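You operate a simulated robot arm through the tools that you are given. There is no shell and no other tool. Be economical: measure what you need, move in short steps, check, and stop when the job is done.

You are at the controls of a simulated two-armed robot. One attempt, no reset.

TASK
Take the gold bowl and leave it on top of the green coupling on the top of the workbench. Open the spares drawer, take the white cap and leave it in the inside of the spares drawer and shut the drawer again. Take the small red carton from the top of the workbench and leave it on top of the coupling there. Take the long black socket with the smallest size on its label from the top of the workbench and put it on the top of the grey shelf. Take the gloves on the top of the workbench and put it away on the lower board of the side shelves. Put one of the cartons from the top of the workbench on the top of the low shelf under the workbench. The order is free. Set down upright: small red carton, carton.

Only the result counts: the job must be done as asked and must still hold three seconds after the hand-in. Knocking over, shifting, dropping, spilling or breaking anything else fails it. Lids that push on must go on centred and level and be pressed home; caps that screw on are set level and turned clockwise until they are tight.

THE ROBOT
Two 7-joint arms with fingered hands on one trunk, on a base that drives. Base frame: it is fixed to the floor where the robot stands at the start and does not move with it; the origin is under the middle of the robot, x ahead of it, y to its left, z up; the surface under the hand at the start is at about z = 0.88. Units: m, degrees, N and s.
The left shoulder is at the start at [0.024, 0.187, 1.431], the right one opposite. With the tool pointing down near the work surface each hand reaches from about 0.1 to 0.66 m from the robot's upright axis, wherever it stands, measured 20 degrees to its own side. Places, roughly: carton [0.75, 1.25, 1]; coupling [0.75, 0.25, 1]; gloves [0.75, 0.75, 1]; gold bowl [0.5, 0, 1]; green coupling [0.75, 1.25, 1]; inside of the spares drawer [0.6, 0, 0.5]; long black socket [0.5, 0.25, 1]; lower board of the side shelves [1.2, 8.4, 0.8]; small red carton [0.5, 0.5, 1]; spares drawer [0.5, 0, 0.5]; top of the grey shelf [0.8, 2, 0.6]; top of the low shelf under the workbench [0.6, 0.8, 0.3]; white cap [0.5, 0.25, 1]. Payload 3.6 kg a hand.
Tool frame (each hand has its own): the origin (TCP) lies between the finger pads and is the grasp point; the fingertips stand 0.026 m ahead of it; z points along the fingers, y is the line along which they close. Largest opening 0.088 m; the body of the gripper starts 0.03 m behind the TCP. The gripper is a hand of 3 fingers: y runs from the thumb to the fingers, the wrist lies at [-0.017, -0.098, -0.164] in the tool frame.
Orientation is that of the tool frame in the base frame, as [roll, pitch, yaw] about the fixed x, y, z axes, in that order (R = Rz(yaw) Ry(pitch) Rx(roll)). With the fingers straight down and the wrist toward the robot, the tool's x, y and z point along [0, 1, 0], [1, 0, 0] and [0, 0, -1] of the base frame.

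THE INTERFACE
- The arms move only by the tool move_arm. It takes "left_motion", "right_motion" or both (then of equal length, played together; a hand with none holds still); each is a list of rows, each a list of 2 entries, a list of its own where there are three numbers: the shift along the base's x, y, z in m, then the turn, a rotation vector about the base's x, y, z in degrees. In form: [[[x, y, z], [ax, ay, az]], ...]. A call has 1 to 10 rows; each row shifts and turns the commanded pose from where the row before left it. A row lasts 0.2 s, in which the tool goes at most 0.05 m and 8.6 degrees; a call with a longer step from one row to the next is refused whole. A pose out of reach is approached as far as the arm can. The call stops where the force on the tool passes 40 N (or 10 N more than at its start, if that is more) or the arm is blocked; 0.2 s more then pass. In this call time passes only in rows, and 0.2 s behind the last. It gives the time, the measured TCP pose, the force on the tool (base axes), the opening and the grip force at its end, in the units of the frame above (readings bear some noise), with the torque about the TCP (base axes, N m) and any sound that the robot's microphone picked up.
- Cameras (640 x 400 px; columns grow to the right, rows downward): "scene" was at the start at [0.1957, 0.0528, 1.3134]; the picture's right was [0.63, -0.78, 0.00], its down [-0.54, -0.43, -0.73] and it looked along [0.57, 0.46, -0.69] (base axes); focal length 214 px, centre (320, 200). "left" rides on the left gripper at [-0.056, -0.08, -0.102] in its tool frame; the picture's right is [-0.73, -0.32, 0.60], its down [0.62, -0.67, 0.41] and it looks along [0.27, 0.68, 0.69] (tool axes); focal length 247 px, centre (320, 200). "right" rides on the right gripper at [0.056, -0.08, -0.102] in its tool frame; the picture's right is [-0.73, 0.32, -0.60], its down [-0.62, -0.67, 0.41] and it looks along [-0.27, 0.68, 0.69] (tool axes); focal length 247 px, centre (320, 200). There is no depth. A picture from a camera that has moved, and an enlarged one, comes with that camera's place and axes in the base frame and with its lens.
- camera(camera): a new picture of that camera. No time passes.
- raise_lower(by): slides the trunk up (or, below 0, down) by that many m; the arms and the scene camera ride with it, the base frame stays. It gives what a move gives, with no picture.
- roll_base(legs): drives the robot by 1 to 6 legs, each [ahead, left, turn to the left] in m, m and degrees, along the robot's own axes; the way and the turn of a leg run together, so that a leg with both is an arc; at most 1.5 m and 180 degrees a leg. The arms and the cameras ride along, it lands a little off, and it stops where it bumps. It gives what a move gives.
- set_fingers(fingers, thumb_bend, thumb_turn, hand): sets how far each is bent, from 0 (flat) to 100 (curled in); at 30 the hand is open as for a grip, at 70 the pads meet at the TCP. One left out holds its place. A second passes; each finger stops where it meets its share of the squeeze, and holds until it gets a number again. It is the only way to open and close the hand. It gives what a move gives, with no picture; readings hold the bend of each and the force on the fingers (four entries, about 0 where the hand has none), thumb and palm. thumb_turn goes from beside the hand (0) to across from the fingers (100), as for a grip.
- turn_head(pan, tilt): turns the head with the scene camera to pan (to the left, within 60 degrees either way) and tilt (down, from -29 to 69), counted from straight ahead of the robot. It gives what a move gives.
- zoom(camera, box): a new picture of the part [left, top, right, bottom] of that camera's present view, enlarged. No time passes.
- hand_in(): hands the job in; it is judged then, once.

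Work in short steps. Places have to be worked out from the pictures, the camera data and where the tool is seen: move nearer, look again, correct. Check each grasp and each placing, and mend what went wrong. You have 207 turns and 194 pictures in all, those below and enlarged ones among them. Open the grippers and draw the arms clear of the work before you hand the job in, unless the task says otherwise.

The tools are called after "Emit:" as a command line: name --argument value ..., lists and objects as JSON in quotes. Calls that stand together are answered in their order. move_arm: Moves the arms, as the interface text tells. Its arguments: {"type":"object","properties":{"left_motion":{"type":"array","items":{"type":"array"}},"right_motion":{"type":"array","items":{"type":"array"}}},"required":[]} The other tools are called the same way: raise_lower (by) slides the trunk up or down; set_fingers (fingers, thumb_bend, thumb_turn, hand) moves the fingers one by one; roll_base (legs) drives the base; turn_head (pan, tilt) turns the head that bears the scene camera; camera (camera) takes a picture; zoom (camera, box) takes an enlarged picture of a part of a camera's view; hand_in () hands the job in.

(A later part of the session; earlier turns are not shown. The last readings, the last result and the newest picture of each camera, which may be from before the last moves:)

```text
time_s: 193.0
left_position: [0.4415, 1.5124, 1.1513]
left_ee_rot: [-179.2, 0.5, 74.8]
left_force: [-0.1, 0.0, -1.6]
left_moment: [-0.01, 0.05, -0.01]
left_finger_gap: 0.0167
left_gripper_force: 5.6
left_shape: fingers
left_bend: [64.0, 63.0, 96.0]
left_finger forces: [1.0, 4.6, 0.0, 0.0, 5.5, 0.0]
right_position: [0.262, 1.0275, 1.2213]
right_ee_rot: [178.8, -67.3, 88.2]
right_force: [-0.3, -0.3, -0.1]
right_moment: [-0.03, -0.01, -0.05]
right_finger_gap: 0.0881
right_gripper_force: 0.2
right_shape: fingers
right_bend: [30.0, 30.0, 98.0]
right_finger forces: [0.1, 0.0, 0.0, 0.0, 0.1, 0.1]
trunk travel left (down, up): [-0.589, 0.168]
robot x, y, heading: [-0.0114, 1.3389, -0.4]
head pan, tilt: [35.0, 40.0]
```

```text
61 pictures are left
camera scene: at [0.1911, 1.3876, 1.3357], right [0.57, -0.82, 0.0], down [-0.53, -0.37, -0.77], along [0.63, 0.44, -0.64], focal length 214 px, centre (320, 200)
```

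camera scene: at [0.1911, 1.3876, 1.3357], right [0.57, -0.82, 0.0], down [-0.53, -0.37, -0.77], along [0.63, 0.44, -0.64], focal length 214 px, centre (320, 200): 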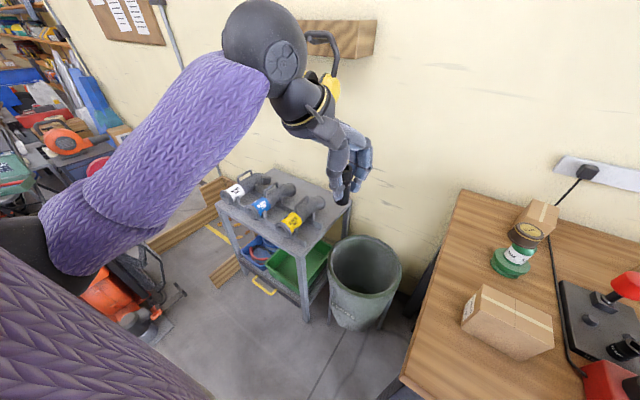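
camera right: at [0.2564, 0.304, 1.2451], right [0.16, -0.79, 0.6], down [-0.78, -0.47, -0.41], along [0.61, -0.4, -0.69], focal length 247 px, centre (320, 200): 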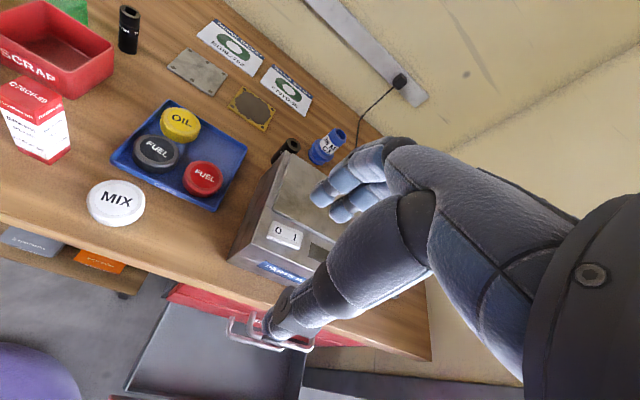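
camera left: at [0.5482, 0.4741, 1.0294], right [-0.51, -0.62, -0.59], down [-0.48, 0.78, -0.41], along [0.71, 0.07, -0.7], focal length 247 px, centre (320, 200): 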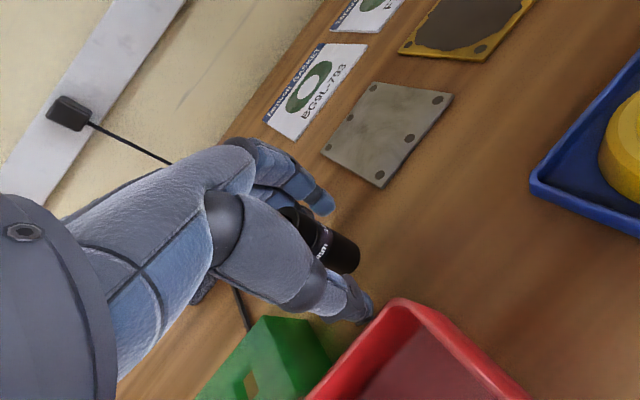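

The grey shelf top spans roughly x 0.58–1.0, y 1.73–2.3. I pull the right hand back from the bench, then drive left and take a closer look.

Emit:
move_arm --right_motion '[[[-0.03, -0.02, 0], [0, 0, 0]], [[-0.03, -0.02, 0], [0, 0, 0]], [[-0.03, -0.02, 0], [0, 0, 0]], [[-0.03, -0.02, 0], [0, 0, 0]]]'

Emit:
roll_base --legs '[[0, 0.3, 0]]'

Emit:
turn_head --pan 15 --tilt 50

Emit:
camera --camera "scene"

```text
time_s: 194.0
left_position: [0.4403, 1.5132, 1.1511]
left_ee_rot: [-179.3, 0.5, 74.8]
left_force: [0.0, 0.1, -1.7]
left_moment: [-0.02, 0.01, 0.0]
left_finger_gap: 0.0172
left_gripper_force: 5.6
left_shape: fingers
left_bend: [64.0, 63.0, 96.0]
left_finger forces: [1.1, 4.6, 0.0, 0.1, 5.4, 0.0]
right_position: [0.1429, 0.9483, 1.2213]
right_ee_rot: [178.6, -67.3, 88.3]
right_force: [-0.4, -0.1, 0.1]
right_moment: [-0.02, -0.01, 0.02]
right_finger_gap: 0.0881
right_gripper_force: 0.0
right_shape: fingers
right_bend: [30.0, 30.0, 98.0]
right_finger forces: [0.0, 0.0, 0.1, 0.0, 0.1, 0.1]
trunk travel left (down, up): [-0.589, 0.168]
robot x, y, heading: [-0.0094, 1.3361, -0.2]
head pan, tilt: [35.0, 40.0]
```

```text
time_s: 196.1
left_position: [0.4428, 1.8096, 1.1514]
left_ee_rot: [-179.2, 0.6, 74.8]
left_force: [0.4, 0.3, -1.8]
left_moment: [-0.01, 0.02, -0.01]
left_finger_gap: 0.0171
left_gripper_force: 5.1
left_shape: fingers
left_bend: [64.0, 63.0, 96.0]
left_finger forces: [1.0, 4.6, 0.0, 0.0, 5.5, 0.0]
right_position: [0.1433, 1.2452, 1.2221]
right_ee_rot: [179.1, -67.3, 87.8]
right_force: [0.4, 1.0, 1.1]
right_moment: [-0.01, 0.03, 0.03]
right_finger_gap: 0.0883
right_gripper_force: 0.1
right_shape: fingers
right_bend: [30.0, 30.0, 98.0]
right_finger forces: [0.0, 0.0, 0.1, 0.1, 0.0, 0.0]
trunk travel left (down, up): [-0.589, 0.168]
robot x, y, heading: [-0.0084, 1.6359, -0.4]
head pan, tilt: [35.0, 40.0]
```

```text
time_s: 196.9
left_position: [0.4427, 1.8084, 1.1519]
left_ee_rot: [-179.3, 0.5, 74.9]
left_force: [0.8, 1.0, -0.9]
left_moment: [0.0, 0.0, 0.0]
left_finger_gap: 0.0168
left_gripper_force: 5.3
left_shape: fingers
left_bend: [64.0, 63.0, 96.0]
left_finger forces: [1.1, 4.6, 0.0, 0.0, 5.4, 0.0]
right_position: [0.1446, 1.2445, 1.2211]
right_ee_rot: [179.0, -67.2, 87.9]
right_force: [-0.7, 0.2, -0.3]
right_moment: [-0.02, 0.01, 0.01]
right_finger_gap: 0.0879
right_gripper_force: 0.0
right_shape: fingers
right_bend: [30.0, 30.0, 98.0]
right_finger forces: [0.0, 0.1, 0.0, 0.1, 0.1, 0.0]
trunk travel left (down, up): [-0.589, 0.168]
robot x, y, heading: [-0.0105, 1.6331, -0.2]
head pan, tilt: [15.0, 50.0]
```

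```text
60 pictures are left
camera scene: at [0.1967, 1.6549, 1.3216], right [0.26, -0.97, 0.0], down [-0.74, -0.2, -0.64], along [0.62, 0.16, -0.77], focal length 214 px, centre (320, 200)
```

scene: 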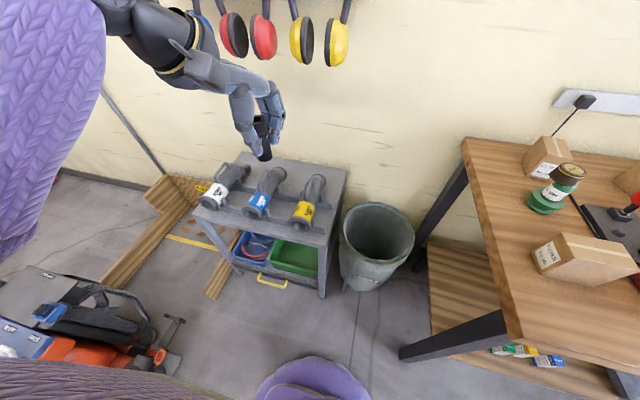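

Free gap on the shelf between the blue and yellow fittings at about (0.68, 1.945), z 0.6. I tuck the right hand back further and move the base forward-left.

Emit:
move_arm --right_motion '[[[-0.035, 0.0, 0], [0, 0, 0]], [[-0.035, 0.0, 0], [0, 0, 0]]]'

Emit:
roll_base --legs '[[0.0, 0.1, 0], [0.12, 0, 0]]'

Emit:
raise_lower --by -0.28

Emit:
camera --camera "scene"

```text
time_s: 197.5
left_position: [0.442, 1.8097, 1.1511]
left_ee_rot: [-179.2, 0.5, 74.8]
left_force: [-0.8, 0.7, -1.6]
left_moment: [-0.01, 0.0, 0.0]
left_finger_gap: 0.0171
left_gripper_force: 4.8
left_shape: fingers
left_bend: [64.0, 63.0, 96.0]
left_finger forces: [1.0, 4.6, 0.0, 0.0, 5.4, 0.0]
right_position: [0.0749, 1.2459, 1.2211]
right_ee_rot: [178.7, -67.3, 88.3]
right_force: [0.9, -0.2, 0.6]
right_moment: [0.03, -0.01, -0.01]
right_finger_gap: 0.0881
right_gripper_force: 0.1
right_shape: fingers
right_bend: [30.0, 30.0, 98.0]
right_finger forces: [0.0, 0.0, 0.0, 0.0, 0.0, 0.0]
trunk travel left (down, up): [-0.589, 0.168]
robot x, y, heading: [-0.0063, 1.6333, -0.1]
head pan, tilt: [15.0, 50.0]
```

```text
time_s: 199.5
left_position: [0.5614, 1.9091, 1.1511]
left_ee_rot: [-179.3, 0.5, 74.9]
left_force: [0.4, 0.4, -1.0]
left_moment: [0.01, 0.03, 0.0]
left_finger_gap: 0.0169
left_gripper_force: 5.7
left_shape: fingers
left_bend: [64.0, 63.0, 96.0]
left_finger forces: [1.0, 4.6, 0.0, 0.0, 5.4, 0.1]
right_position: [0.1947, 1.3436, 1.221]
right_ee_rot: [178.9, -67.5, 88.1]
right_force: [0.2, 0.8, 1.1]
right_moment: [0.01, 0.0, 0.01]
right_finger_gap: 0.0881
right_gripper_force: 0.1
right_shape: fingers
right_bend: [30.0, 30.0, 98.0]
right_finger forces: [0.0, 0.0, 0.1, 0.1, 0.0, 0.0]
trunk travel left (down, up): [-0.589, 0.168]
robot x, y, heading: [0.1145, 1.7372, -0.1]
head pan, tilt: [15.0, 50.0]
```

```text
time_s: 202.3
left_position: [0.5607, 1.91, 0.8727]
left_ee_rot: [-179.1, 0.5, 75.0]
left_force: [0.3, -0.1, -1.5]
left_moment: [0.01, -0.01, 0.02]
left_finger_gap: 0.017
left_gripper_force: 4.7
left_shape: fingers
left_bend: [64.0, 63.0, 96.0]
left_finger forces: [1.0, 4.6, 0.1, 0.1, 5.4, 0.0]
right_position: [0.1962, 1.3447, 0.9389]
right_ee_rot: [-179.4, -67.3, 86.8]
right_force: [-0.1, 0.8, 0.1]
right_moment: [0.02, 0.01, 0.05]
right_finger_gap: 0.0877
right_gripper_force: 0.0
right_shape: fingers
right_bend: [30.0, 30.0, 98.0]
right_finger forces: [0.0, 0.0, 0.0, 0.0, 0.1, 0.1]
trunk travel left (down, up): [-0.309, 0.448]
robot x, y, heading: [0.1093, 1.7358, -0.1]
head pan, tilt: [15.0, 50.0]
```

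```text
59 pictures are left
camera scene: at [0.3403, 1.7551, 1.0278], right [0.26, -0.97, 0.0], down [-0.74, -0.2, -0.64], along [0.62, 0.17, -0.77], focal length 214 px, centre (320, 200)
```

scene: 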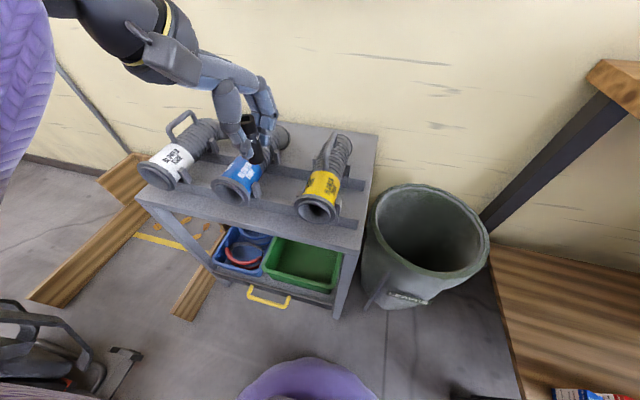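

There's a flat gap between blue and yellow fittings at about (0.72, 1.945). I move above it and lower partway.

Emit:
move_arm --left_motion '[[[0.04, 0.01, 0], [0, 0, 0]], [[0.04, 0.01, 0], [0, 0, 0]], [[0.04, 0.01, 0], [0, 0, 0]], [[0.04, 0.005, 0], [0, 0, 0]], [[0, 0, -0.04], [0, 0, 0]], [[0, 0, -0.04], [0, 0, 0]]]'

Emit:
camera --camera "left"

Emit:
zoom --camera "scene" --box '[200, 80, 400, 240]'

```text
time_s: 203.7
left_position: [0.7206, 1.9436, 0.7899]
left_ee_rot: [-179.2, 0.6, 74.9]
left_force: [0.3, -0.1, -1.4]
left_moment: [0.0, -0.02, -0.03]
left_finger_gap: 0.0168
left_gripper_force: 5.1
left_shape: fingers
left_bend: [64.0, 63.0, 96.0]
left_finger forces: [1.0, 4.6, 0.0, 0.1, 5.3, 0.0]
right_position: [0.1956, 1.3446, 0.9406]
right_ee_rot: [-179.3, -67.4, 86.7]
right_force: [0.2, 0.6, 0.1]
right_moment: [-0.03, 0.0, 0.01]
right_finger_gap: 0.0882
right_gripper_force: 0.1
right_shape: fingers
right_bend: [30.0, 30.0, 98.0]
right_finger forces: [0.1, 0.1, 0.0, 0.0, 0.0, 0.1]
trunk travel left (down, up): [-0.309, 0.448]
robot x, y, heading: [0.1095, 1.7373, 0.1]
head pan, tilt: [15.0, 50.0]
```

```text
58 pictures are left
camera left: at [0.6305, 1.9129, 0.8931], right [-0.51, -0.63, -0.59], down [-0.49, 0.77, -0.41], along [0.71, 0.08, -0.7], focal length 247 px, centre (320, 200)
```

left: 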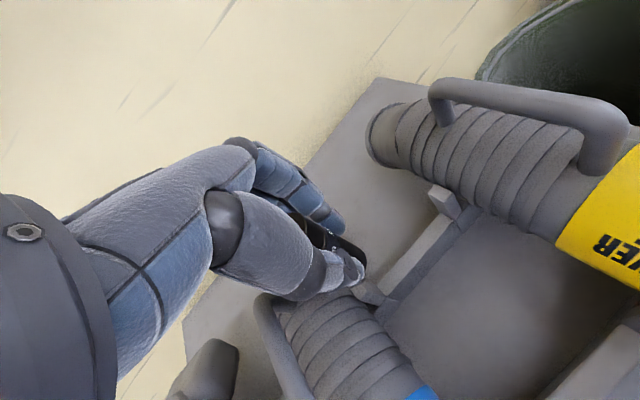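

```text
2.50 times, centred on (300, 160) of scene
camera zoom: at [0.3407, 1.755, 1.0276], right [0.26, -0.97, 0.0], down [-0.74, -0.2, -0.64], along [0.62, 0.17, -0.77], focal length 536 px, centre (370, 300)
```

zoom: 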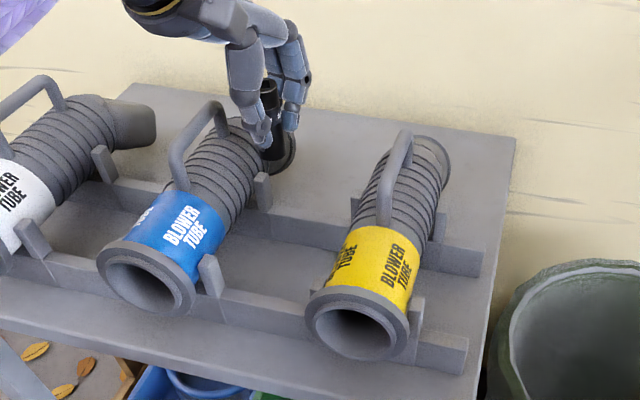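

The flat strip between the two rails spans x≈0.66–0.745 there; I shift to x≈0.702 and lower toward it.

Emit:
move_arm --left_motion '[[[-0.018, 0.0, 0], [0, 0, 0]], [[0, 0, -0.04], [0, 0, 0]], [[0, 0, -0.04], [0, 0, 0]], [[0, 0, -0.035], [0, 0, 0]]]'

Emit:
camera --camera "left"

Emit:
zoom --camera "scene" --box '[220, 110, 380, 240]'

```text
time_s: 204.7
left_position: [0.7039, 1.9445, 0.6791]
left_ee_rot: [-179.7, 0.5, 74.8]
left_force: [-0.4, -0.9, 10.7]
left_moment: [-0.01, 0.02, -0.01]
left_finger_gap: 0.0168
left_gripper_force: 7.1
left_shape: fingers
left_bend: [65.0, 63.0, 96.0]
left_finger forces: [0.7, 6.7, 0.0, 0.0, 6.9, 0.0]
right_position: [0.1963, 1.3432, 0.9393]
right_ee_rot: [-179.8, -67.4, 87.0]
right_force: [-0.2, 0.2, -0.1]
right_moment: [0.01, 0.01, 0.01]
right_finger_gap: 0.0883
right_gripper_force: 0.0
right_shape: fingers
right_bend: [30.0, 30.0, 98.0]
right_finger forces: [0.0, 0.0, 0.0, 0.0, 0.0, 0.0]
trunk travel left (down, up): [-0.309, 0.448]
robot x, y, heading: [0.1106, 1.7369, 0.3]
head pan, tilt: [15.0, 50.0]
```

```text
56 pictures are left
camera left: at [0.613, 1.9125, 0.7819], right [-0.5, -0.63, -0.59], down [-0.48, 0.77, -0.41], along [0.72, 0.08, -0.69], focal length 247 px, centre (320, 200)
```

left: 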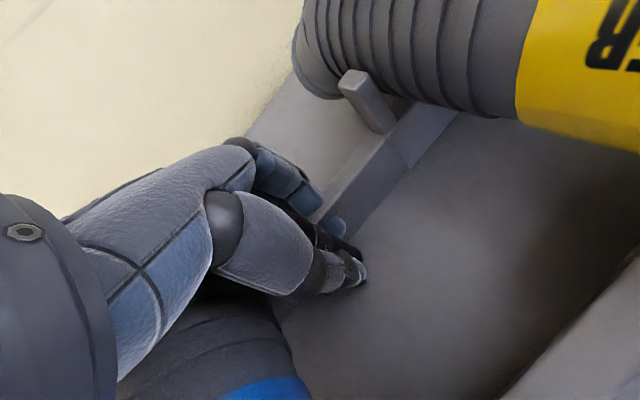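

```text
3.08 times, centred on (300, 175) of scene
camera zoom: at [0.3392, 1.7545, 1.0283], right [0.26, -0.97, 0.0], down [-0.74, -0.2, -0.64], along [0.62, 0.17, -0.77], focal length 660 px, centre (382, 277)
```

zoom: 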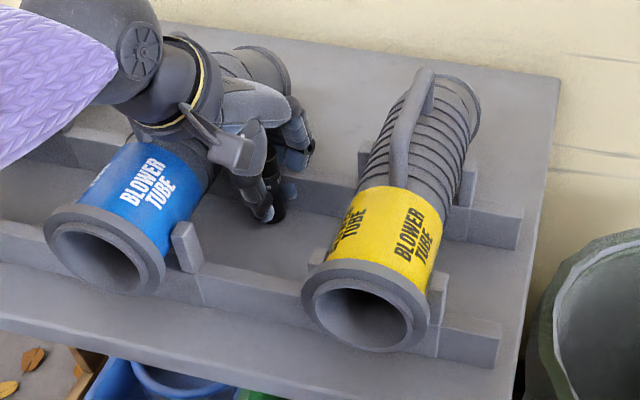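

Contact: the socket is standing on the shelf surface between the rails. I release with a small opening and lift straight up.

Emit:
set_fingers --hand "left" --fingers 54 --thumb_bend 52

Emit:
move_arm --left_motion '[[[0, 0, 0.03], [0, 0, 0]], [[0, 0, 0.04], [0, 0, 0]], [[0, 0, 0.045], [0, 0, 0]], [[0, 0, 0.045], [0, 0, 0]], [[-0.03, 0, 0.03], [0, 0, 0]], [[-0.045, 0, 0], [0, 0, 0]], [[-0.045, 0, 0], [0, 0, 0]]]'

Emit:
zoom --camera "scene" --box '[220, 110, 380, 240]'

```text
time_s: 205.7
left_position: [0.7029, 1.9442, 0.6767]
left_ee_rot: [-179.2, 0.5, 74.7]
left_force: [-0.7, -2.4, 3.6]
left_moment: [0.28, -0.09, -0.05]
left_finger_gap: 0.0382
left_gripper_force: 1.8
left_shape: fingers
left_bend: [54.0, 52.0, 97.0]
left_finger forces: [0.0, 0.1, 0.0, 0.1, 0.0, 4.4]
right_position: [0.1967, 1.3439, 0.9393]
right_ee_rot: [-179.4, -67.3, 86.8]
right_force: [-0.3, -0.3, -1.5]
right_moment: [0.01, -0.01, 0.03]
right_finger_gap: 0.0881
right_gripper_force: 0.1
right_shape: fingers
right_bend: [30.0, 30.0, 98.0]
right_finger forces: [0.0, 0.0, 0.0, 0.0, 0.0, 0.0]
trunk travel left (down, up): [-0.309, 0.448]
robot x, y, heading: [0.1103, 1.7329, -0.1]
head pan, tilt: [15.0, 50.0]
```

```text
time_s: 207.3
left_position: [0.5816, 1.9422, 0.8679]
left_ee_rot: [-179.3, 0.6, 74.9]
left_force: [-0.3, -0.5, 0.4]
left_moment: [0.01, 0.02, 0.02]
left_finger_gap: 0.0379
left_gripper_force: 0.1
left_shape: fingers
left_bend: [54.0, 52.0, 97.0]
left_finger forces: [0.0, 0.0, 0.0, 0.0, 0.0, 0.1]
right_position: [0.1961, 1.3438, 0.9397]
right_ee_rot: [-179.1, -67.2, 86.4]
right_force: [0.1, 0.2, 0.2]
right_moment: [-0.01, 0.02, 0.02]
right_finger_gap: 0.0882
right_gripper_force: 0.1
right_shape: fingers
right_bend: [30.0, 30.0, 98.0]
right_finger forces: [0.0, 0.0, 0.0, 0.0, 0.0, 0.1]
trunk travel left (down, up): [-0.309, 0.448]
robot x, y, heading: [0.1164, 1.7351, 0.0]
head pan, tilt: [15.0, 50.0]
```

```text
3.08 times, centred on (300, 175) of scene
camera zoom: at [0.34, 1.755, 1.0278], right [0.26, -0.97, 0.0], down [-0.74, -0.2, -0.64], along [0.62, 0.16, -0.77], focal length 660 px, centre (382, 277)
```

zoom: 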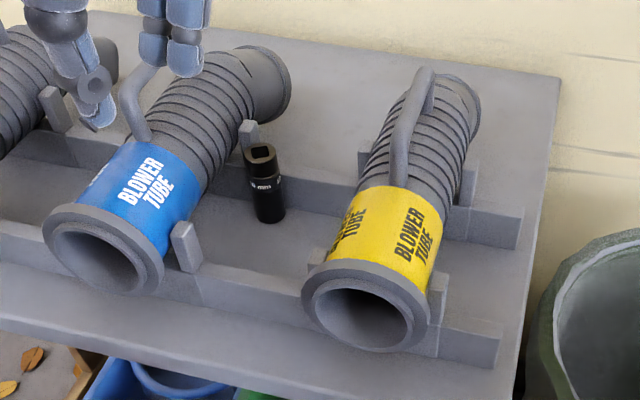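

The 16 mm socket stands on the grey shelf. Next a carton for the low shelf: I raise the trunk, back off and drive right to the carton at the bench's left front.

Emit:
raise_lower --by 0.28

Emit:
roll_base --legs '[[-0.13, 0, 0], [0, -0.62, 0]]'

Emit:
turn_head --pan 20 --tilt 50

Emit:
camera --camera "scene"

```text
time_s: 210.1
left_position: [0.5831, 1.9447, 1.1458]
left_ee_rot: [-179.1, 0.5, 74.8]
left_force: [0.1, 0.3, 0.1]
left_moment: [0.0, -0.01, 0.02]
left_finger_gap: 0.0379
left_gripper_force: 0.0
left_shape: fingers
left_bend: [54.0, 52.0, 97.0]
left_finger forces: [0.0, 0.0, 0.0, 0.0, 0.0, 0.1]
right_position: [0.1971, 1.3426, 1.2202]
right_ee_rot: [-179.3, -67.4, 86.7]
right_force: [-0.2, 0.2, -0.1]
right_moment: [0.0, 0.02, 0.0]
right_finger_gap: 0.0881
right_gripper_force: 0.1
right_shape: fingers
right_bend: [30.0, 30.0, 98.0]
right_finger forces: [0.0, 0.0, 0.1, 0.0, 0.0, 0.1]
trunk travel left (down, up): [-0.589, 0.168]
robot x, y, heading: [0.1103, 1.7331, -0.1]
head pan, tilt: [15.0, 50.0]
```

```text
time_s: 214.5
left_position: [0.4501, 1.3301, 1.1457]
left_ee_rot: [-179.3, 0.5, 75.0]
left_force: [-0.7, 0.0, -0.1]
left_moment: [0.0, -0.01, 0.0]
left_finger_gap: 0.0381
left_gripper_force: 0.0
left_shape: fingers
left_bend: [54.0, 52.0, 97.0]
left_finger forces: [0.1, 0.0, 0.0, 0.0, 0.1, 0.1]
right_position: [0.0665, 0.728, 1.2198]
right_ee_rot: [-179.4, -67.3, 87.0]
right_force: [-0.8, -0.2, 0.6]
right_moment: [0.03, 0.04, 0.0]
right_finger_gap: 0.0884
right_gripper_force: 0.1
right_shape: fingers
right_bend: [30.0, 30.0, 98.0]
right_finger forces: [0.0, 0.0, 0.0, 0.1, 0.0, 0.0]
trunk travel left (down, up): [-0.589, 0.168]
robot x, y, heading: [-0.02, 1.1206, 0.1]
head pan, tilt: [15.0, 50.0]
```

```text
time_s: 215.1
left_position: [0.451, 1.3303, 1.1464]
left_ee_rot: [-179.2, 0.5, 75.1]
left_force: [0.2, -0.3, 0.8]
left_moment: [0.01, 0.0, 0.01]
left_finger_gap: 0.038
left_gripper_force: 0.1
left_shape: fingers
left_bend: [54.0, 52.0, 97.0]
left_finger forces: [0.0, 0.1, 0.0, 0.0, 0.0, 0.0]
right_position: [0.067, 0.7289, 1.22]
right_ee_rot: [-179.1, -67.3, 86.6]
right_force: [-0.4, 0.7, -0.7]
right_moment: [0.0, 0.0, 0.02]
right_finger_gap: 0.0882
right_gripper_force: 0.1
right_shape: fingers
right_bend: [30.0, 30.0, 98.0]
right_finger forces: [0.0, 0.1, 0.0, 0.0, 0.0, 0.1]
trunk travel left (down, up): [-0.589, 0.168]
robot x, y, heading: [-0.0221, 1.1191, 0.1]
head pan, tilt: [20.0, 50.0]
```

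```text
53 pictures are left
camera scene: at [0.1824, 1.146, 1.3216], right [0.34, -0.94, 0.0], down [-0.72, -0.26, -0.64], along [0.6, 0.22, -0.77], focal length 214 px, centre (320, 200)
```

scene: 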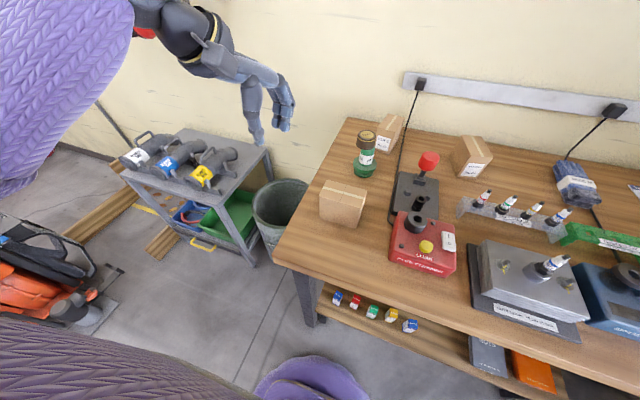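

Emit:
zoom --camera "scene" --box '[300, 160, 400, 240]'

Emit:
zoom --camera "scene" --box '[280, 270, 500, 400]'

```text
5.00 times, centred on (350, 200) of scene
camera zoom: at [0.1824, 1.146, 1.3216], right [0.34, -0.94, 0.0], down [-0.72, -0.26, -0.64], along [0.6, 0.22, -0.77], focal length 1072 px, centre (170, 200)
```

zoom: 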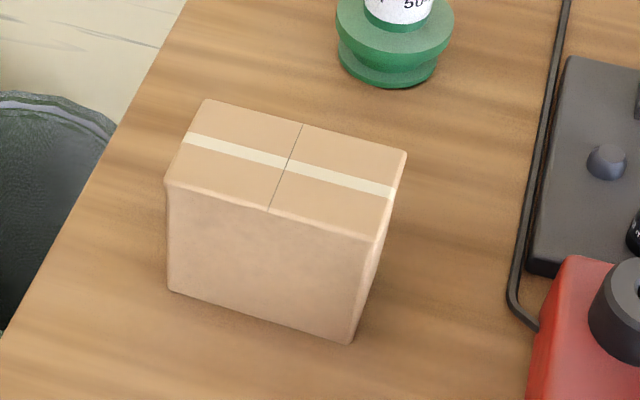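

```text
2.91 times, centred on (390, 335) of scene
camera zoom: at [0.1824, 1.146, 1.3216], right [0.34, -0.94, 0.0], down [-0.72, -0.26, -0.64], along [0.6, 0.22, -0.77], focal length 624 px, centre (116, -193)
```

zoom: 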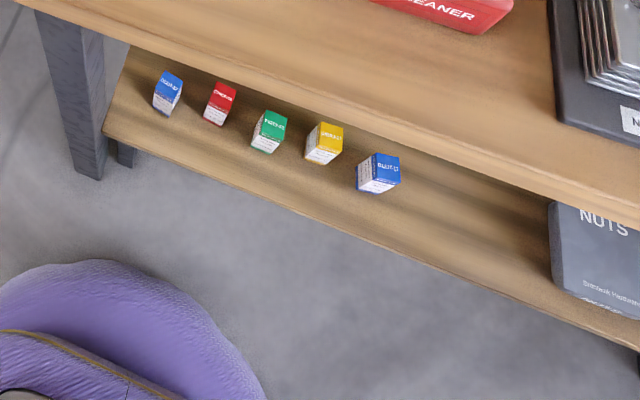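

Carton: 0.057 (x) × 0.093 (y) × 0.082 tall, centre (0.503, 1.207). On the low shelf there is free room around (0.46, 0.72). I shift the base right and bring the open left hand over the carton.

Emit:
roll_base --legs '[[0, -0.12, 0]]'

Emit:
set_fingers --hand "left" --fingers 30 --thumb_bend 30

Emit:
move_arm --left_motion '[[[0.02, 0, 0], [0, 0, 7.5]], [[0.02, 0, 0], [0, 0, 7.5]], [[0.01, -0.005, -0.03], [0, 0, 0]], [[0.0, 0, -0.04], [0, 0, 0]]]'

Emit:
camera --camera "left"

```text
time_s: 216.4
left_position: [0.4503, 1.2088, 1.1475]
left_ee_rot: [-179.2, 0.5, 75.1]
left_force: [0.2, -0.7, -0.3]
left_moment: [0.02, -0.01, 0.0]
left_finger_gap: 0.0377
left_gripper_force: 0.0
left_shape: fingers
left_bend: [54.0, 52.0, 97.0]
left_finger forces: [0.0, 0.0, 0.1, 0.1, 0.1, 0.1]
right_position: [0.0668, 0.6073, 1.2209]
right_ee_rot: [-179.2, -67.4, 86.8]
right_force: [0.1, -0.4, 0.1]
right_moment: [0.02, -0.01, 0.0]
right_finger_gap: 0.088
right_gripper_force: 0.1
right_shape: fingers
right_bend: [30.0, 30.0, 98.0]
right_finger forces: [0.0, 0.1, 0.0, 0.1, 0.0, 0.0]
trunk travel left (down, up): [-0.589, 0.168]
robot x, y, heading: [-0.0238, 0.9988, 0.1]
head pan, tilt: [20.0, 50.0]
```

```text
time_s: 217.4
left_position: [0.4516, 1.2083, 1.146]
left_ee_rot: [-179.2, 0.5, 75.1]
left_force: [-0.4, 0.0, -0.6]
left_moment: [0.0, -0.01, 0.03]
left_finger_gap: 0.088
left_gripper_force: 0.1
left_shape: fingers
left_bend: [30.0, 30.0, 97.0]
left_finger forces: [0.0, 0.1, 0.1, 0.0, 0.0, 0.0]
right_position: [0.0666, 0.6075, 1.2204]
right_ee_rot: [-179.0, -67.3, 86.5]
right_force: [-0.6, 0.2, -1.2]
right_moment: [0.01, -0.01, 0.01]
right_finger_gap: 0.0883
right_gripper_force: 0.1
right_shape: fingers
right_bend: [30.0, 30.0, 98.0]
right_finger forces: [0.0, 0.1, 0.1, 0.0, 0.1, 0.0]
trunk travel left (down, up): [-0.589, 0.168]
robot x, y, heading: [-0.0189, 0.9954, 0.3]
head pan, tilt: [20.0, 50.0]
```

```text
time_s: 218.4
left_position: [0.5015, 1.2046, 1.0744]
left_ee_rot: [-179.1, 0.5, 90.0]
left_force: [0.1, -0.6, -0.3]
left_moment: [0.01, 0.02, -0.01]
left_finger_gap: 0.088
left_gripper_force: 0.1
left_shape: fingers
left_bend: [30.0, 30.0, 97.0]
left_finger forces: [0.1, 0.0, 0.1, 0.0, 0.1, 0.1]
right_position: [0.0658, 0.6081, 1.221]
right_ee_rot: [-179.4, -67.3, 87.0]
right_force: [0.3, -0.4, 0.7]
right_moment: [-0.02, 0.01, 0.01]
right_finger_gap: 0.0883
right_gripper_force: 0.1
right_shape: fingers
right_bend: [30.0, 30.0, 98.0]
right_finger forces: [0.1, 0.1, 0.0, 0.0, 0.0, 0.1]
trunk travel left (down, up): [-0.589, 0.168]
robot x, y, heading: [-0.0215, 0.9985, 0.2]
head pan, tilt: [20.0, 50.0]
```

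```text
50 pictures are left
camera left: at [0.4223, 1.1503, 1.1777], right [-0.33, -0.74, -0.59], down [-0.67, 0.62, -0.41], along [0.67, 0.26, -0.7], focal length 247 px, centre (320, 200)
```

left: 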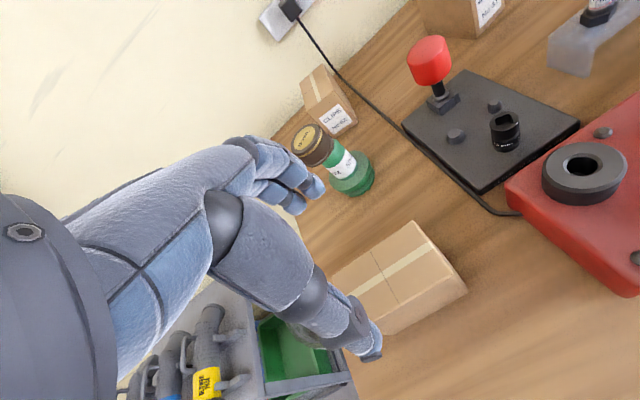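

Corner check agrees with the model. I descend over the carton and grip it across its 57 mm width.

Emit:
move_arm --left_motion '[[[0.001, 0.002, -0.04], [0, 0, 0]], [[0, 0, -0.04], [0, 0, 0]], [[0, 0, -0.035], [0, 0, 0]], [[0, 0, -0.027], [0, 0, 0]]]'

Emit:
set_fingers --hand "left" --fingers 60 --thumb_bend 60

Emit:
move_arm --left_motion '[[[0, 0, 0.02], [0, 0, 0]], [[0, 0, 0.04], [0, 0, 0]], [[0, 0, 0.04], [0, 0, 0]]]'

Emit:
zoom --camera "scene" --box '[200, 100, 420, 280]'

```text
time_s: 219.4
left_position: [0.5008, 1.2054, 0.9339]
left_ee_rot: [-179.5, 0.5, 90.0]
left_force: [-1.5, 0.3, 6.7]
left_moment: [0.01, 0.03, -0.03]
left_finger_gap: 0.0901
left_gripper_force: 3.5
left_shape: fingers
left_bend: [30.0, 30.0, 97.0]
left_finger forces: [0.9, 1.4, 0.1, 0.0, 4.6, 0.0]
right_position: [0.0653, 0.6073, 1.2199]
right_ee_rot: [-179.2, -67.4, 86.7]
right_force: [0.1, -0.6, 0.3]
right_moment: [0.0, 0.01, -0.02]
right_finger_gap: 0.0882
right_gripper_force: 0.1
right_shape: fingers
right_bend: [30.0, 30.0, 98.0]
right_finger forces: [0.0, 0.0, 0.0, 0.0, 0.0, 0.0]
trunk travel left (down, up): [-0.589, 0.168]
robot x, y, heading: [-0.0207, 0.9983, 0.3]
head pan, tilt: [20.0, 50.0]
```

```text
time_s: 220.4
left_position: [0.5039, 1.2041, 0.9349]
left_ee_rot: [-179.6, 0.5, 90.0]
left_force: [5.5, 1.5, 17.2]
left_moment: [0.01, -0.89, -0.17]
left_finger_gap: 0.0588
left_gripper_force: 51.7
left_shape: fingers
left_bend: [44.0, 59.0, 96.0]
left_finger forces: [27.0, 28.5, 0.0, 0.0, 48.0, 0.0]
right_position: [0.0649, 0.6077, 1.2201]
right_ee_rot: [-179.3, -67.5, 86.9]
right_force: [0.0, 0.3, -0.6]
right_moment: [0.01, -0.02, 0.02]
right_finger_gap: 0.0879
right_gripper_force: 0.0
right_shape: fingers
right_bend: [30.0, 30.0, 98.0]
right_finger forces: [0.0, 0.1, 0.0, 0.0, 0.0, 0.0]
trunk travel left (down, up): [-0.589, 0.168]
robot x, y, heading: [-0.021, 0.9978, 0.2]
head pan, tilt: [20.0, 50.0]
```

```text
time_s: 221.2
left_position: [0.5025, 1.2056, 1.0322]
left_ee_rot: [-179.0, 0.6, 90.1]
left_force: [0.6, -1.0, -2.9]
left_moment: [-0.01, 0.02, 0.0]
left_finger_gap: 0.0573
left_gripper_force: 44.9
left_shape: fingers
left_bend: [46.0, 59.0, 96.0]
left_finger forces: [22.6, 18.8, 0.0, 0.0, 48.1, 0.1]
right_position: [0.0681, 0.6076, 1.2204]
right_ee_rot: [-179.2, -67.3, 86.9]
right_force: [0.0, 0.3, 0.1]
right_moment: [-0.01, 0.01, -0.01]
right_finger_gap: 0.0883
right_gripper_force: 0.0
right_shape: fingers
right_bend: [30.0, 30.0, 98.0]
right_finger forces: [0.0, 0.0, 0.0, 0.0, 0.0, 0.0]
trunk travel left (down, up): [-0.589, 0.168]
robot x, y, heading: [-0.0188, 1.0004, 0.2]
head pan, tilt: [20.0, 50.0]
```

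```text
2.22 times, centred on (310, 190) of scene
camera zoom: at [0.1828, 1.0253, 1.3215], right [0.34, -0.94, 0.0], down [-0.72, -0.26, -0.64], along [0.6, 0.22, -0.77], focal length 477 px, centre (342, 222)
```

zoom: 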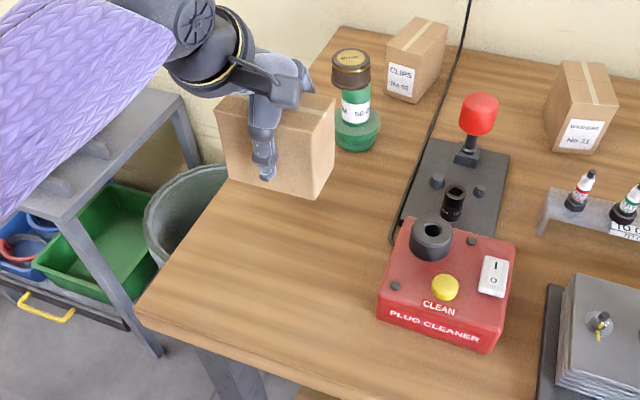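

The carton is firmly held upright. I lift it, back the base off, and bring the carton in front of the bench edge.

Emit:
move_arm --left_motion '[[[0, 0, 0.04], [0, 0, 0]], [[-0.03, 0, 0.02], [0, 0, 0]], [[-0.04, 0, 0], [0, 0, 0]], [[-0.04, 0, 0], [0, 0, 0]]]'

Emit:
roll_base --legs '[[-0.05, 0, 0], [0, -0.47, 0]]'

Emit:
move_arm --left_motion '[[[-0.03, 0, -0.02], [0, 0, 0]], [[-0.03, 0, -0.02], [0, 0, 0]], [[-0.03, 0, -0.02], [0, 0, 0]]]'

```text
time_s: 222.2
left_position: [0.3923, 1.2064, 1.0928]
left_ee_rot: [-179.1, 0.5, 90.0]
left_force: [0.3, 0.6, -3.2]
left_moment: [0.01, 0.0, -0.01]
left_finger_gap: 0.0571
left_gripper_force: 44.0
left_shape: fingers
left_bend: [46.0, 59.0, 96.0]
left_finger forces: [22.1, 18.2, 0.0, 0.0, 47.0, 0.1]
right_position: [0.0655, 0.6068, 1.2207]
right_ee_rot: [-179.3, -67.3, 87.0]
right_force: [0.5, 0.9, 0.3]
right_moment: [0.0, 0.0, 0.0]
right_finger_gap: 0.088
right_gripper_force: 0.0
right_shape: fingers
right_bend: [30.0, 30.0, 98.0]
right_finger forces: [0.0, 0.0, 0.0, 0.0, 0.1, 0.1]
trunk travel left (down, up): [-0.589, 0.168]
robot x, y, heading: [-0.0223, 0.9996, -0.0]
head pan, tilt: [20.0, 50.0]
```

```text
time_s: 225.5
left_position: [0.3458, 0.733, 1.0909]
left_ee_rot: [-179.1, 0.5, 90.2]
left_force: [-0.1, -0.1, -2.5]
left_moment: [-0.01, -0.03, 0.02]
left_finger_gap: 0.0571
left_gripper_force: 42.9
left_shape: fingers
left_bend: [46.0, 59.0, 96.0]
left_finger forces: [22.0, 18.1, 0.0, 0.1, 46.7, 0.1]
right_position: [0.0194, 0.1341, 1.2203]
right_ee_rot: [-179.2, -67.3, 86.9]
right_force: [-0.1, 0.2, 0.3]
right_moment: [-0.02, -0.01, 0.01]
right_finger_gap: 0.0882
right_gripper_force: 0.1
right_shape: fingers
right_bend: [30.0, 30.0, 98.0]
right_finger forces: [0.0, 0.1, 0.1, 0.0, 0.0, 0.1]
trunk travel left (down, up): [-0.589, 0.168]
robot x, y, heading: [-0.0667, 0.5251, 0.3]
head pan, tilt: [20.0, 50.0]
```

```text
time_s: 226.3
left_position: [0.253, 0.7323, 1.033]
left_ee_rot: [-179.3, 0.5, 90.1]
left_force: [0.6, 0.3, -2.7]
left_moment: [0.0, -0.01, -0.02]
left_finger_gap: 0.0567
left_gripper_force: 42.9
left_shape: fingers
left_bend: [46.0, 59.0, 96.0]
left_finger forces: [21.7, 17.6, 0.0, 0.0, 45.6, 0.0]
right_position: [0.0174, 0.1348, 1.2206]
right_ee_rot: [-179.1, -67.3, 86.7]
right_force: [-0.2, 0.1, -0.3]
right_moment: [0.02, -0.01, -0.01]
right_finger_gap: 0.0882
right_gripper_force: 0.0
right_shape: fingers
right_bend: [30.0, 30.0, 98.0]
right_finger forces: [0.0, 0.1, 0.1, 0.0, 0.0, 0.0]
trunk travel left (down, up): [-0.589, 0.168]
robot x, y, heading: [-0.0701, 0.5245, 0.2]
head pan, tilt: [20.0, 50.0]
```

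Now lower the trunk by 0.4 m.

Emit:
raise_lower --by -0.4

Emit:
turn_head --pan 15 --tilt 50

Emit:
camera --camera "scene"

```text
time_s: 230.2
left_position: [0.2546, 0.7341, 0.6318]
left_ee_rot: [-179.2, 0.4, 90.2]
left_force: [-0.1, 0.8, -1.4]
left_moment: [0.01, 0.01, 0.02]
left_finger_gap: 0.0568
left_gripper_force: 41.5
left_shape: fingers
left_bend: [46.0, 59.0, 96.0]
left_finger forces: [21.4, 17.3, 0.0, 0.0, 45.1, 0.1]
right_position: [0.0345, 0.1332, 0.8169]
right_ee_rot: [-163.5, -66.3, 72.5]
right_force: [-0.4, 0.1, -0.7]
right_moment: [-0.01, -0.01, -0.03]
right_finger_gap: 0.088
right_gripper_force: 0.0
right_shape: fingers
right_bend: [30.0, 30.0, 98.0]
right_finger forces: [0.1, 0.0, 0.0, 0.1, 0.0, 0.0]
trunk travel left (down, up): [-0.189, 0.568]
robot x, y, heading: [-0.0678, 0.5234, 0.2]
head pan, tilt: [20.0, 50.0]
```

```text
time_s: 230.8
left_position: [0.255, 0.7328, 0.6328]
left_ee_rot: [-179.2, 0.5, 90.2]
left_force: [0.1, 0.0, -3.3]
left_moment: [0.02, -0.01, 0.03]
left_finger_gap: 0.0568
left_gripper_force: 41.7
left_shape: fingers
left_bend: [46.0, 59.0, 96.0]
left_finger forces: [21.4, 17.4, 0.1, 0.1, 45.1, 0.0]
right_position: [0.0349, 0.1347, 0.8171]
right_ee_rot: [-163.6, -66.2, 72.6]
right_force: [-0.3, 0.1, 0.3]
right_moment: [0.0, -0.01, -0.03]
right_finger_gap: 0.0881
right_gripper_force: 0.1
right_shape: fingers
right_bend: [30.0, 30.0, 98.0]
right_finger forces: [0.1, 0.1, 0.0, 0.0, 0.0, 0.0]
trunk travel left (down, up): [-0.189, 0.568]
robot x, y, heading: [-0.0686, 0.5245, -0.0]
head pan, tilt: [15.0, 50.0]
```

```text
48 pictures are left
camera scene: at [0.1825, 0.5458, 0.8964], right [0.26, -0.97, 0.0], down [-0.74, -0.2, -0.64], along [0.62, 0.17, -0.77], focal length 214 px, centre (320, 200)
```

scene: 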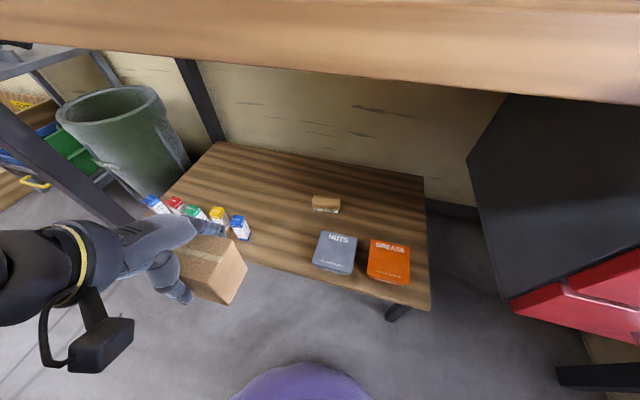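

Free bay on the low shelf: y 0.63–0.845, so y≈0.735 is right. I lower the carton in front of the shelf.

Emit:
move_arm --left_motion '[[[0, 0, -0.04], [0, 0, 0]], [[0, 0, -0.04], [0, 0, 0]], [[0, 0, -0.04], [0, 0, 0]], [[0, 0, -0.04], [0, 0, 0]], [[0, 0.002, -0.04], [0, 0, 0]], [[0, 0, -0.025], [0, 0, 0]]]'

Emit:
camera --camera "scene"

```text
time_s: 232.2
left_position: [0.2544, 0.7371, 0.405]
left_ee_rot: [-179.2, 0.5, 90.1]
left_force: [0.6, -1.0, -2.6]
left_moment: [-0.03, 0.0, -0.01]
left_finger_gap: 0.0564
left_gripper_force: 39.6
left_shape: fingers
left_bend: [47.0, 59.0, 96.0]
left_finger forces: [20.5, 16.4, 0.0, 0.0, 42.4, 0.0]
right_position: [0.0356, 0.1348, 0.8168]
right_ee_rot: [-163.7, -66.2, 72.6]
right_force: [-0.1, -0.1, -0.1]
right_moment: [0.02, 0.01, -0.01]
right_finger_gap: 0.0879
right_gripper_force: 0.1
right_shape: fingers
right_bend: [30.0, 30.0, 98.0]
right_finger forces: [0.0, 0.1, 0.1, 0.0, 0.0, 0.1]
trunk travel left (down, up): [-0.189, 0.568]
robot x, y, heading: [-0.0668, 0.5248, 0.3]
head pan, tilt: [15.0, 50.0]
```

```text
47 pictures are left
camera scene: at [0.1826, 0.5458, 0.8964], right [0.26, -0.97, 0.0], down [-0.74, -0.2, -0.64], along [0.62, 0.17, -0.77], focal length 214 px, centre (320, 200)
```

scene: 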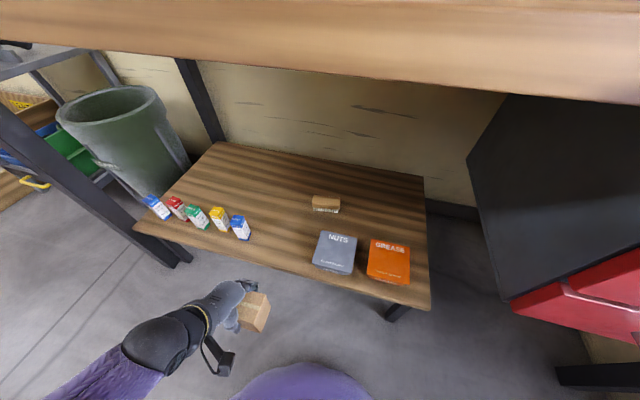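

Clear path. I slide the carton forward over the shelf.

Emit:
move_arm --left_motion '[[[0.04, 0, 0], [0, 0, 0]], [[0.04, 0, 0], [0, 0, 0]], [[0.04, 0, 0], [0, 0, 0]], [[0.04, 0, 0], [0, 0, 0]], [[0.04, 0, 0], [0, 0, 0]]]'

Emit:
camera --camera "scene"

```text
time_s: 233.4
left_position: [0.4559, 0.7348, 0.407]
left_ee_rot: [-179.0, 0.5, 90.2]
left_force: [-0.5, 0.1, -3.4]
left_moment: [0.03, 0.0, 0.01]
left_finger_gap: 0.0564
left_gripper_force: 39.1
left_shape: fingers
left_bend: [47.0, 59.0, 96.0]
left_finger forces: [20.1, 16.0, 0.1, 0.0, 41.6, 0.0]
right_position: [0.0367, 0.1339, 0.817]
right_ee_rot: [-163.6, -66.2, 72.6]
right_force: [-0.1, -0.1, -0.7]
right_moment: [0.01, -0.02, -0.01]
right_finger_gap: 0.0883
right_gripper_force: 0.0
right_shape: fingers
right_bend: [30.0, 30.0, 98.0]
right_finger forces: [0.0, 0.0, 0.0, 0.1, 0.1, 0.0]
trunk travel left (down, up): [-0.189, 0.568]
robot x, y, heading: [-0.0667, 0.5254, 0.3]
head pan, tilt: [15.0, 50.0]
```

```text
46 pictures are left
camera scene: at [0.1827, 0.5457, 0.8963], right [0.26, -0.97, 0.0], down [-0.74, -0.2, -0.64], along [0.62, 0.17, -0.77], focal length 214 px, centre (320, 200)
```

scene: 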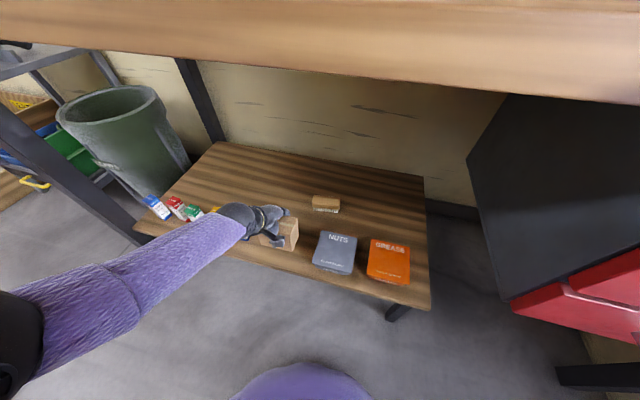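

In place above the free bay. I lower until it touches.

Emit:
move_arm --left_motion '[[[0, 0, -0.02], [0, 0, 0]], [[0, 0, -0.015], [0, 0, 0]], [[0, 0, -0.01], [0, 0, 0]]]'

Emit:
move_arm --left_motion '[[[0, 0, -0.008], [0, 0, 0]]]'

```text
time_s: 234.2
left_position: [0.4527, 0.7352, 0.3653]
left_ee_rot: [-179.1, 0.6, 90.1]
left_force: [0.2, 0.0, -3.0]
left_moment: [0.0, 0.04, 0.02]
left_finger_gap: 0.0559
left_gripper_force: 38.3
left_shape: fingers
left_bend: [47.0, 59.0, 96.0]
left_finger forces: [19.7, 15.7, 0.0, 0.0, 40.7, 0.0]
left hand out of reach, approached as far as the arm can: row 3
right_position: [0.0352, 0.1343, 0.8171]
right_ee_rot: [-163.6, -66.2, 72.6]
right_force: [-0.1, 0.3, 0.1]
right_moment: [-0.01, 0.03, 0.0]
right_finger_gap: 0.0883
right_gripper_force: 0.0
right_shape: fingers
right_bend: [30.0, 30.0, 98.0]
right_finger forces: [0.0, 0.0, 0.0, 0.1, 0.1, 0.1]
trunk travel left (down, up): [-0.189, 0.568]
robot x, y, heading: [-0.0652, 0.5291, 0.4]
head pan, tilt: [15.0, 50.0]
```

```text
time_s: 234.6
left_position: [0.4497, 0.737, 0.363]
left_ee_rot: [-179.2, 0.5, 90.2]
left_force: [-0.1, -0.9, -2.2]
left_moment: [0.0, -0.04, -0.01]
left_finger_gap: 0.0558
left_gripper_force: 38.8
left_shape: fingers
left_bend: [47.0, 59.0, 96.0]
left_finger forces: [19.7, 15.6, 0.1, 0.0, 40.7, 0.1]
left hand out of reach, approached as far as the arm can: row 1
right_position: [0.0349, 0.1347, 0.8165]
right_ee_rot: [-163.8, -66.2, 72.7]
right_force: [-1.0, -1.0, 0.0]
right_moment: [0.02, -0.01, -0.01]
right_finger_gap: 0.088
right_gripper_force: 0.0
right_shape: fingers
right_bend: [30.0, 30.0, 98.0]
right_finger forces: [0.0, 0.1, 0.1, 0.0, 0.0, 0.0]
trunk travel left (down, up): [-0.189, 0.568]
robot x, y, heading: [-0.0675, 0.5212, 0.0]
head pan, tilt: [15.0, 50.0]
```

Arm at its limit; I use the trunk for the last bit.

Emit:
raise_lower --by -0.008

Emit:
raise_lower --by -0.006

Emit:
zoom --camera "scene" --box '[200, 170, 380, 300]'

```text
time_s: 235.2
left_position: [0.4507, 0.7354, 0.3572]
left_ee_rot: [-179.4, 0.6, 90.2]
left_force: [-4.0, 0.1, 11.6]
left_moment: [-0.06, -0.13, 0.01]
left_finger_gap: 0.056
left_gripper_force: 43.1
left_shape: fingers
left_bend: [47.0, 59.0, 96.0]
left_finger forces: [21.0, 16.9, 0.1, 0.0, 48.0, 0.0]
right_position: [0.0347, 0.1338, 0.8075]
right_ee_rot: [-163.6, -66.2, 72.8]
right_force: [0.2, -0.1, 0.2]
right_moment: [-0.04, 0.0, -0.02]
right_finger_gap: 0.0884
right_gripper_force: 0.1
right_shape: fingers
right_bend: [30.0, 30.0, 98.0]
right_finger forces: [0.1, 0.0, 0.0, 0.0, 0.0, 0.0]
trunk travel left (down, up): [-0.181, 0.576]
robot x, y, heading: [-0.0689, 0.5233, 0.1]
head pan, tilt: [15.0, 50.0]
```

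```text
time_s: 235.6
left_position: [0.4532, 0.7371, 0.3568]
left_ee_rot: [-179.8, 0.5, 90.2]
left_force: [-10.7, 0.3, 21.9]
left_moment: [-0.05, -0.07, -0.02]
left_finger_gap: 0.0563
left_gripper_force: 44.0
left_shape: fingers
left_bend: [48.0, 59.0, 96.0]
left_finger forces: [18.7, 15.3, 0.1, 0.0, 53.3, 0.0]
right_position: [0.0354, 0.1328, 0.8049]
right_ee_rot: [-163.7, -66.3, 73.0]
right_force: [-0.4, 0.1, -0.2]
right_moment: [0.01, 0.01, 0.0]
right_finger_gap: 0.0882
right_gripper_force: 0.0
right_shape: fingers
right_bend: [30.0, 30.0, 98.0]
right_finger forces: [0.0, 0.0, 0.1, 0.0, 0.0, 0.1]
trunk travel left (down, up): [-0.178, 0.579]
robot x, y, heading: [-0.0723, 0.5195, 0.2]
head pan, tilt: [15.0, 50.0]
stopped: the force on the tool passed its limit at 48 N (the readings are from after the stop); the commanded pose is now the measured one
```

```text
3.08 times, centred on (290, 235) of scene
camera zoom: at [0.183, 0.5454, 0.8853], right [0.26, -0.97, 0.0], down [-0.74, -0.2, -0.64], along [0.62, 0.17, -0.76], focal length 660 px, centre (412, 92)
```

zoom: 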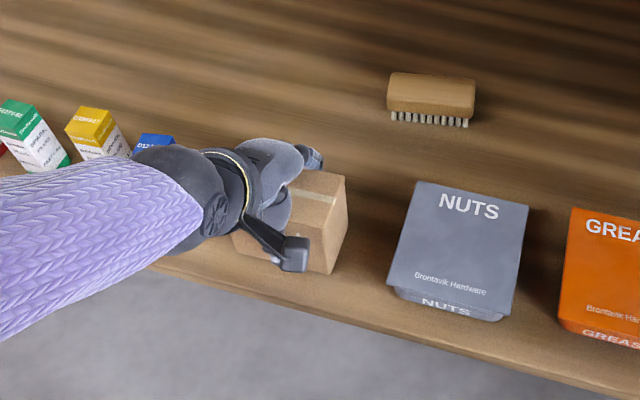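

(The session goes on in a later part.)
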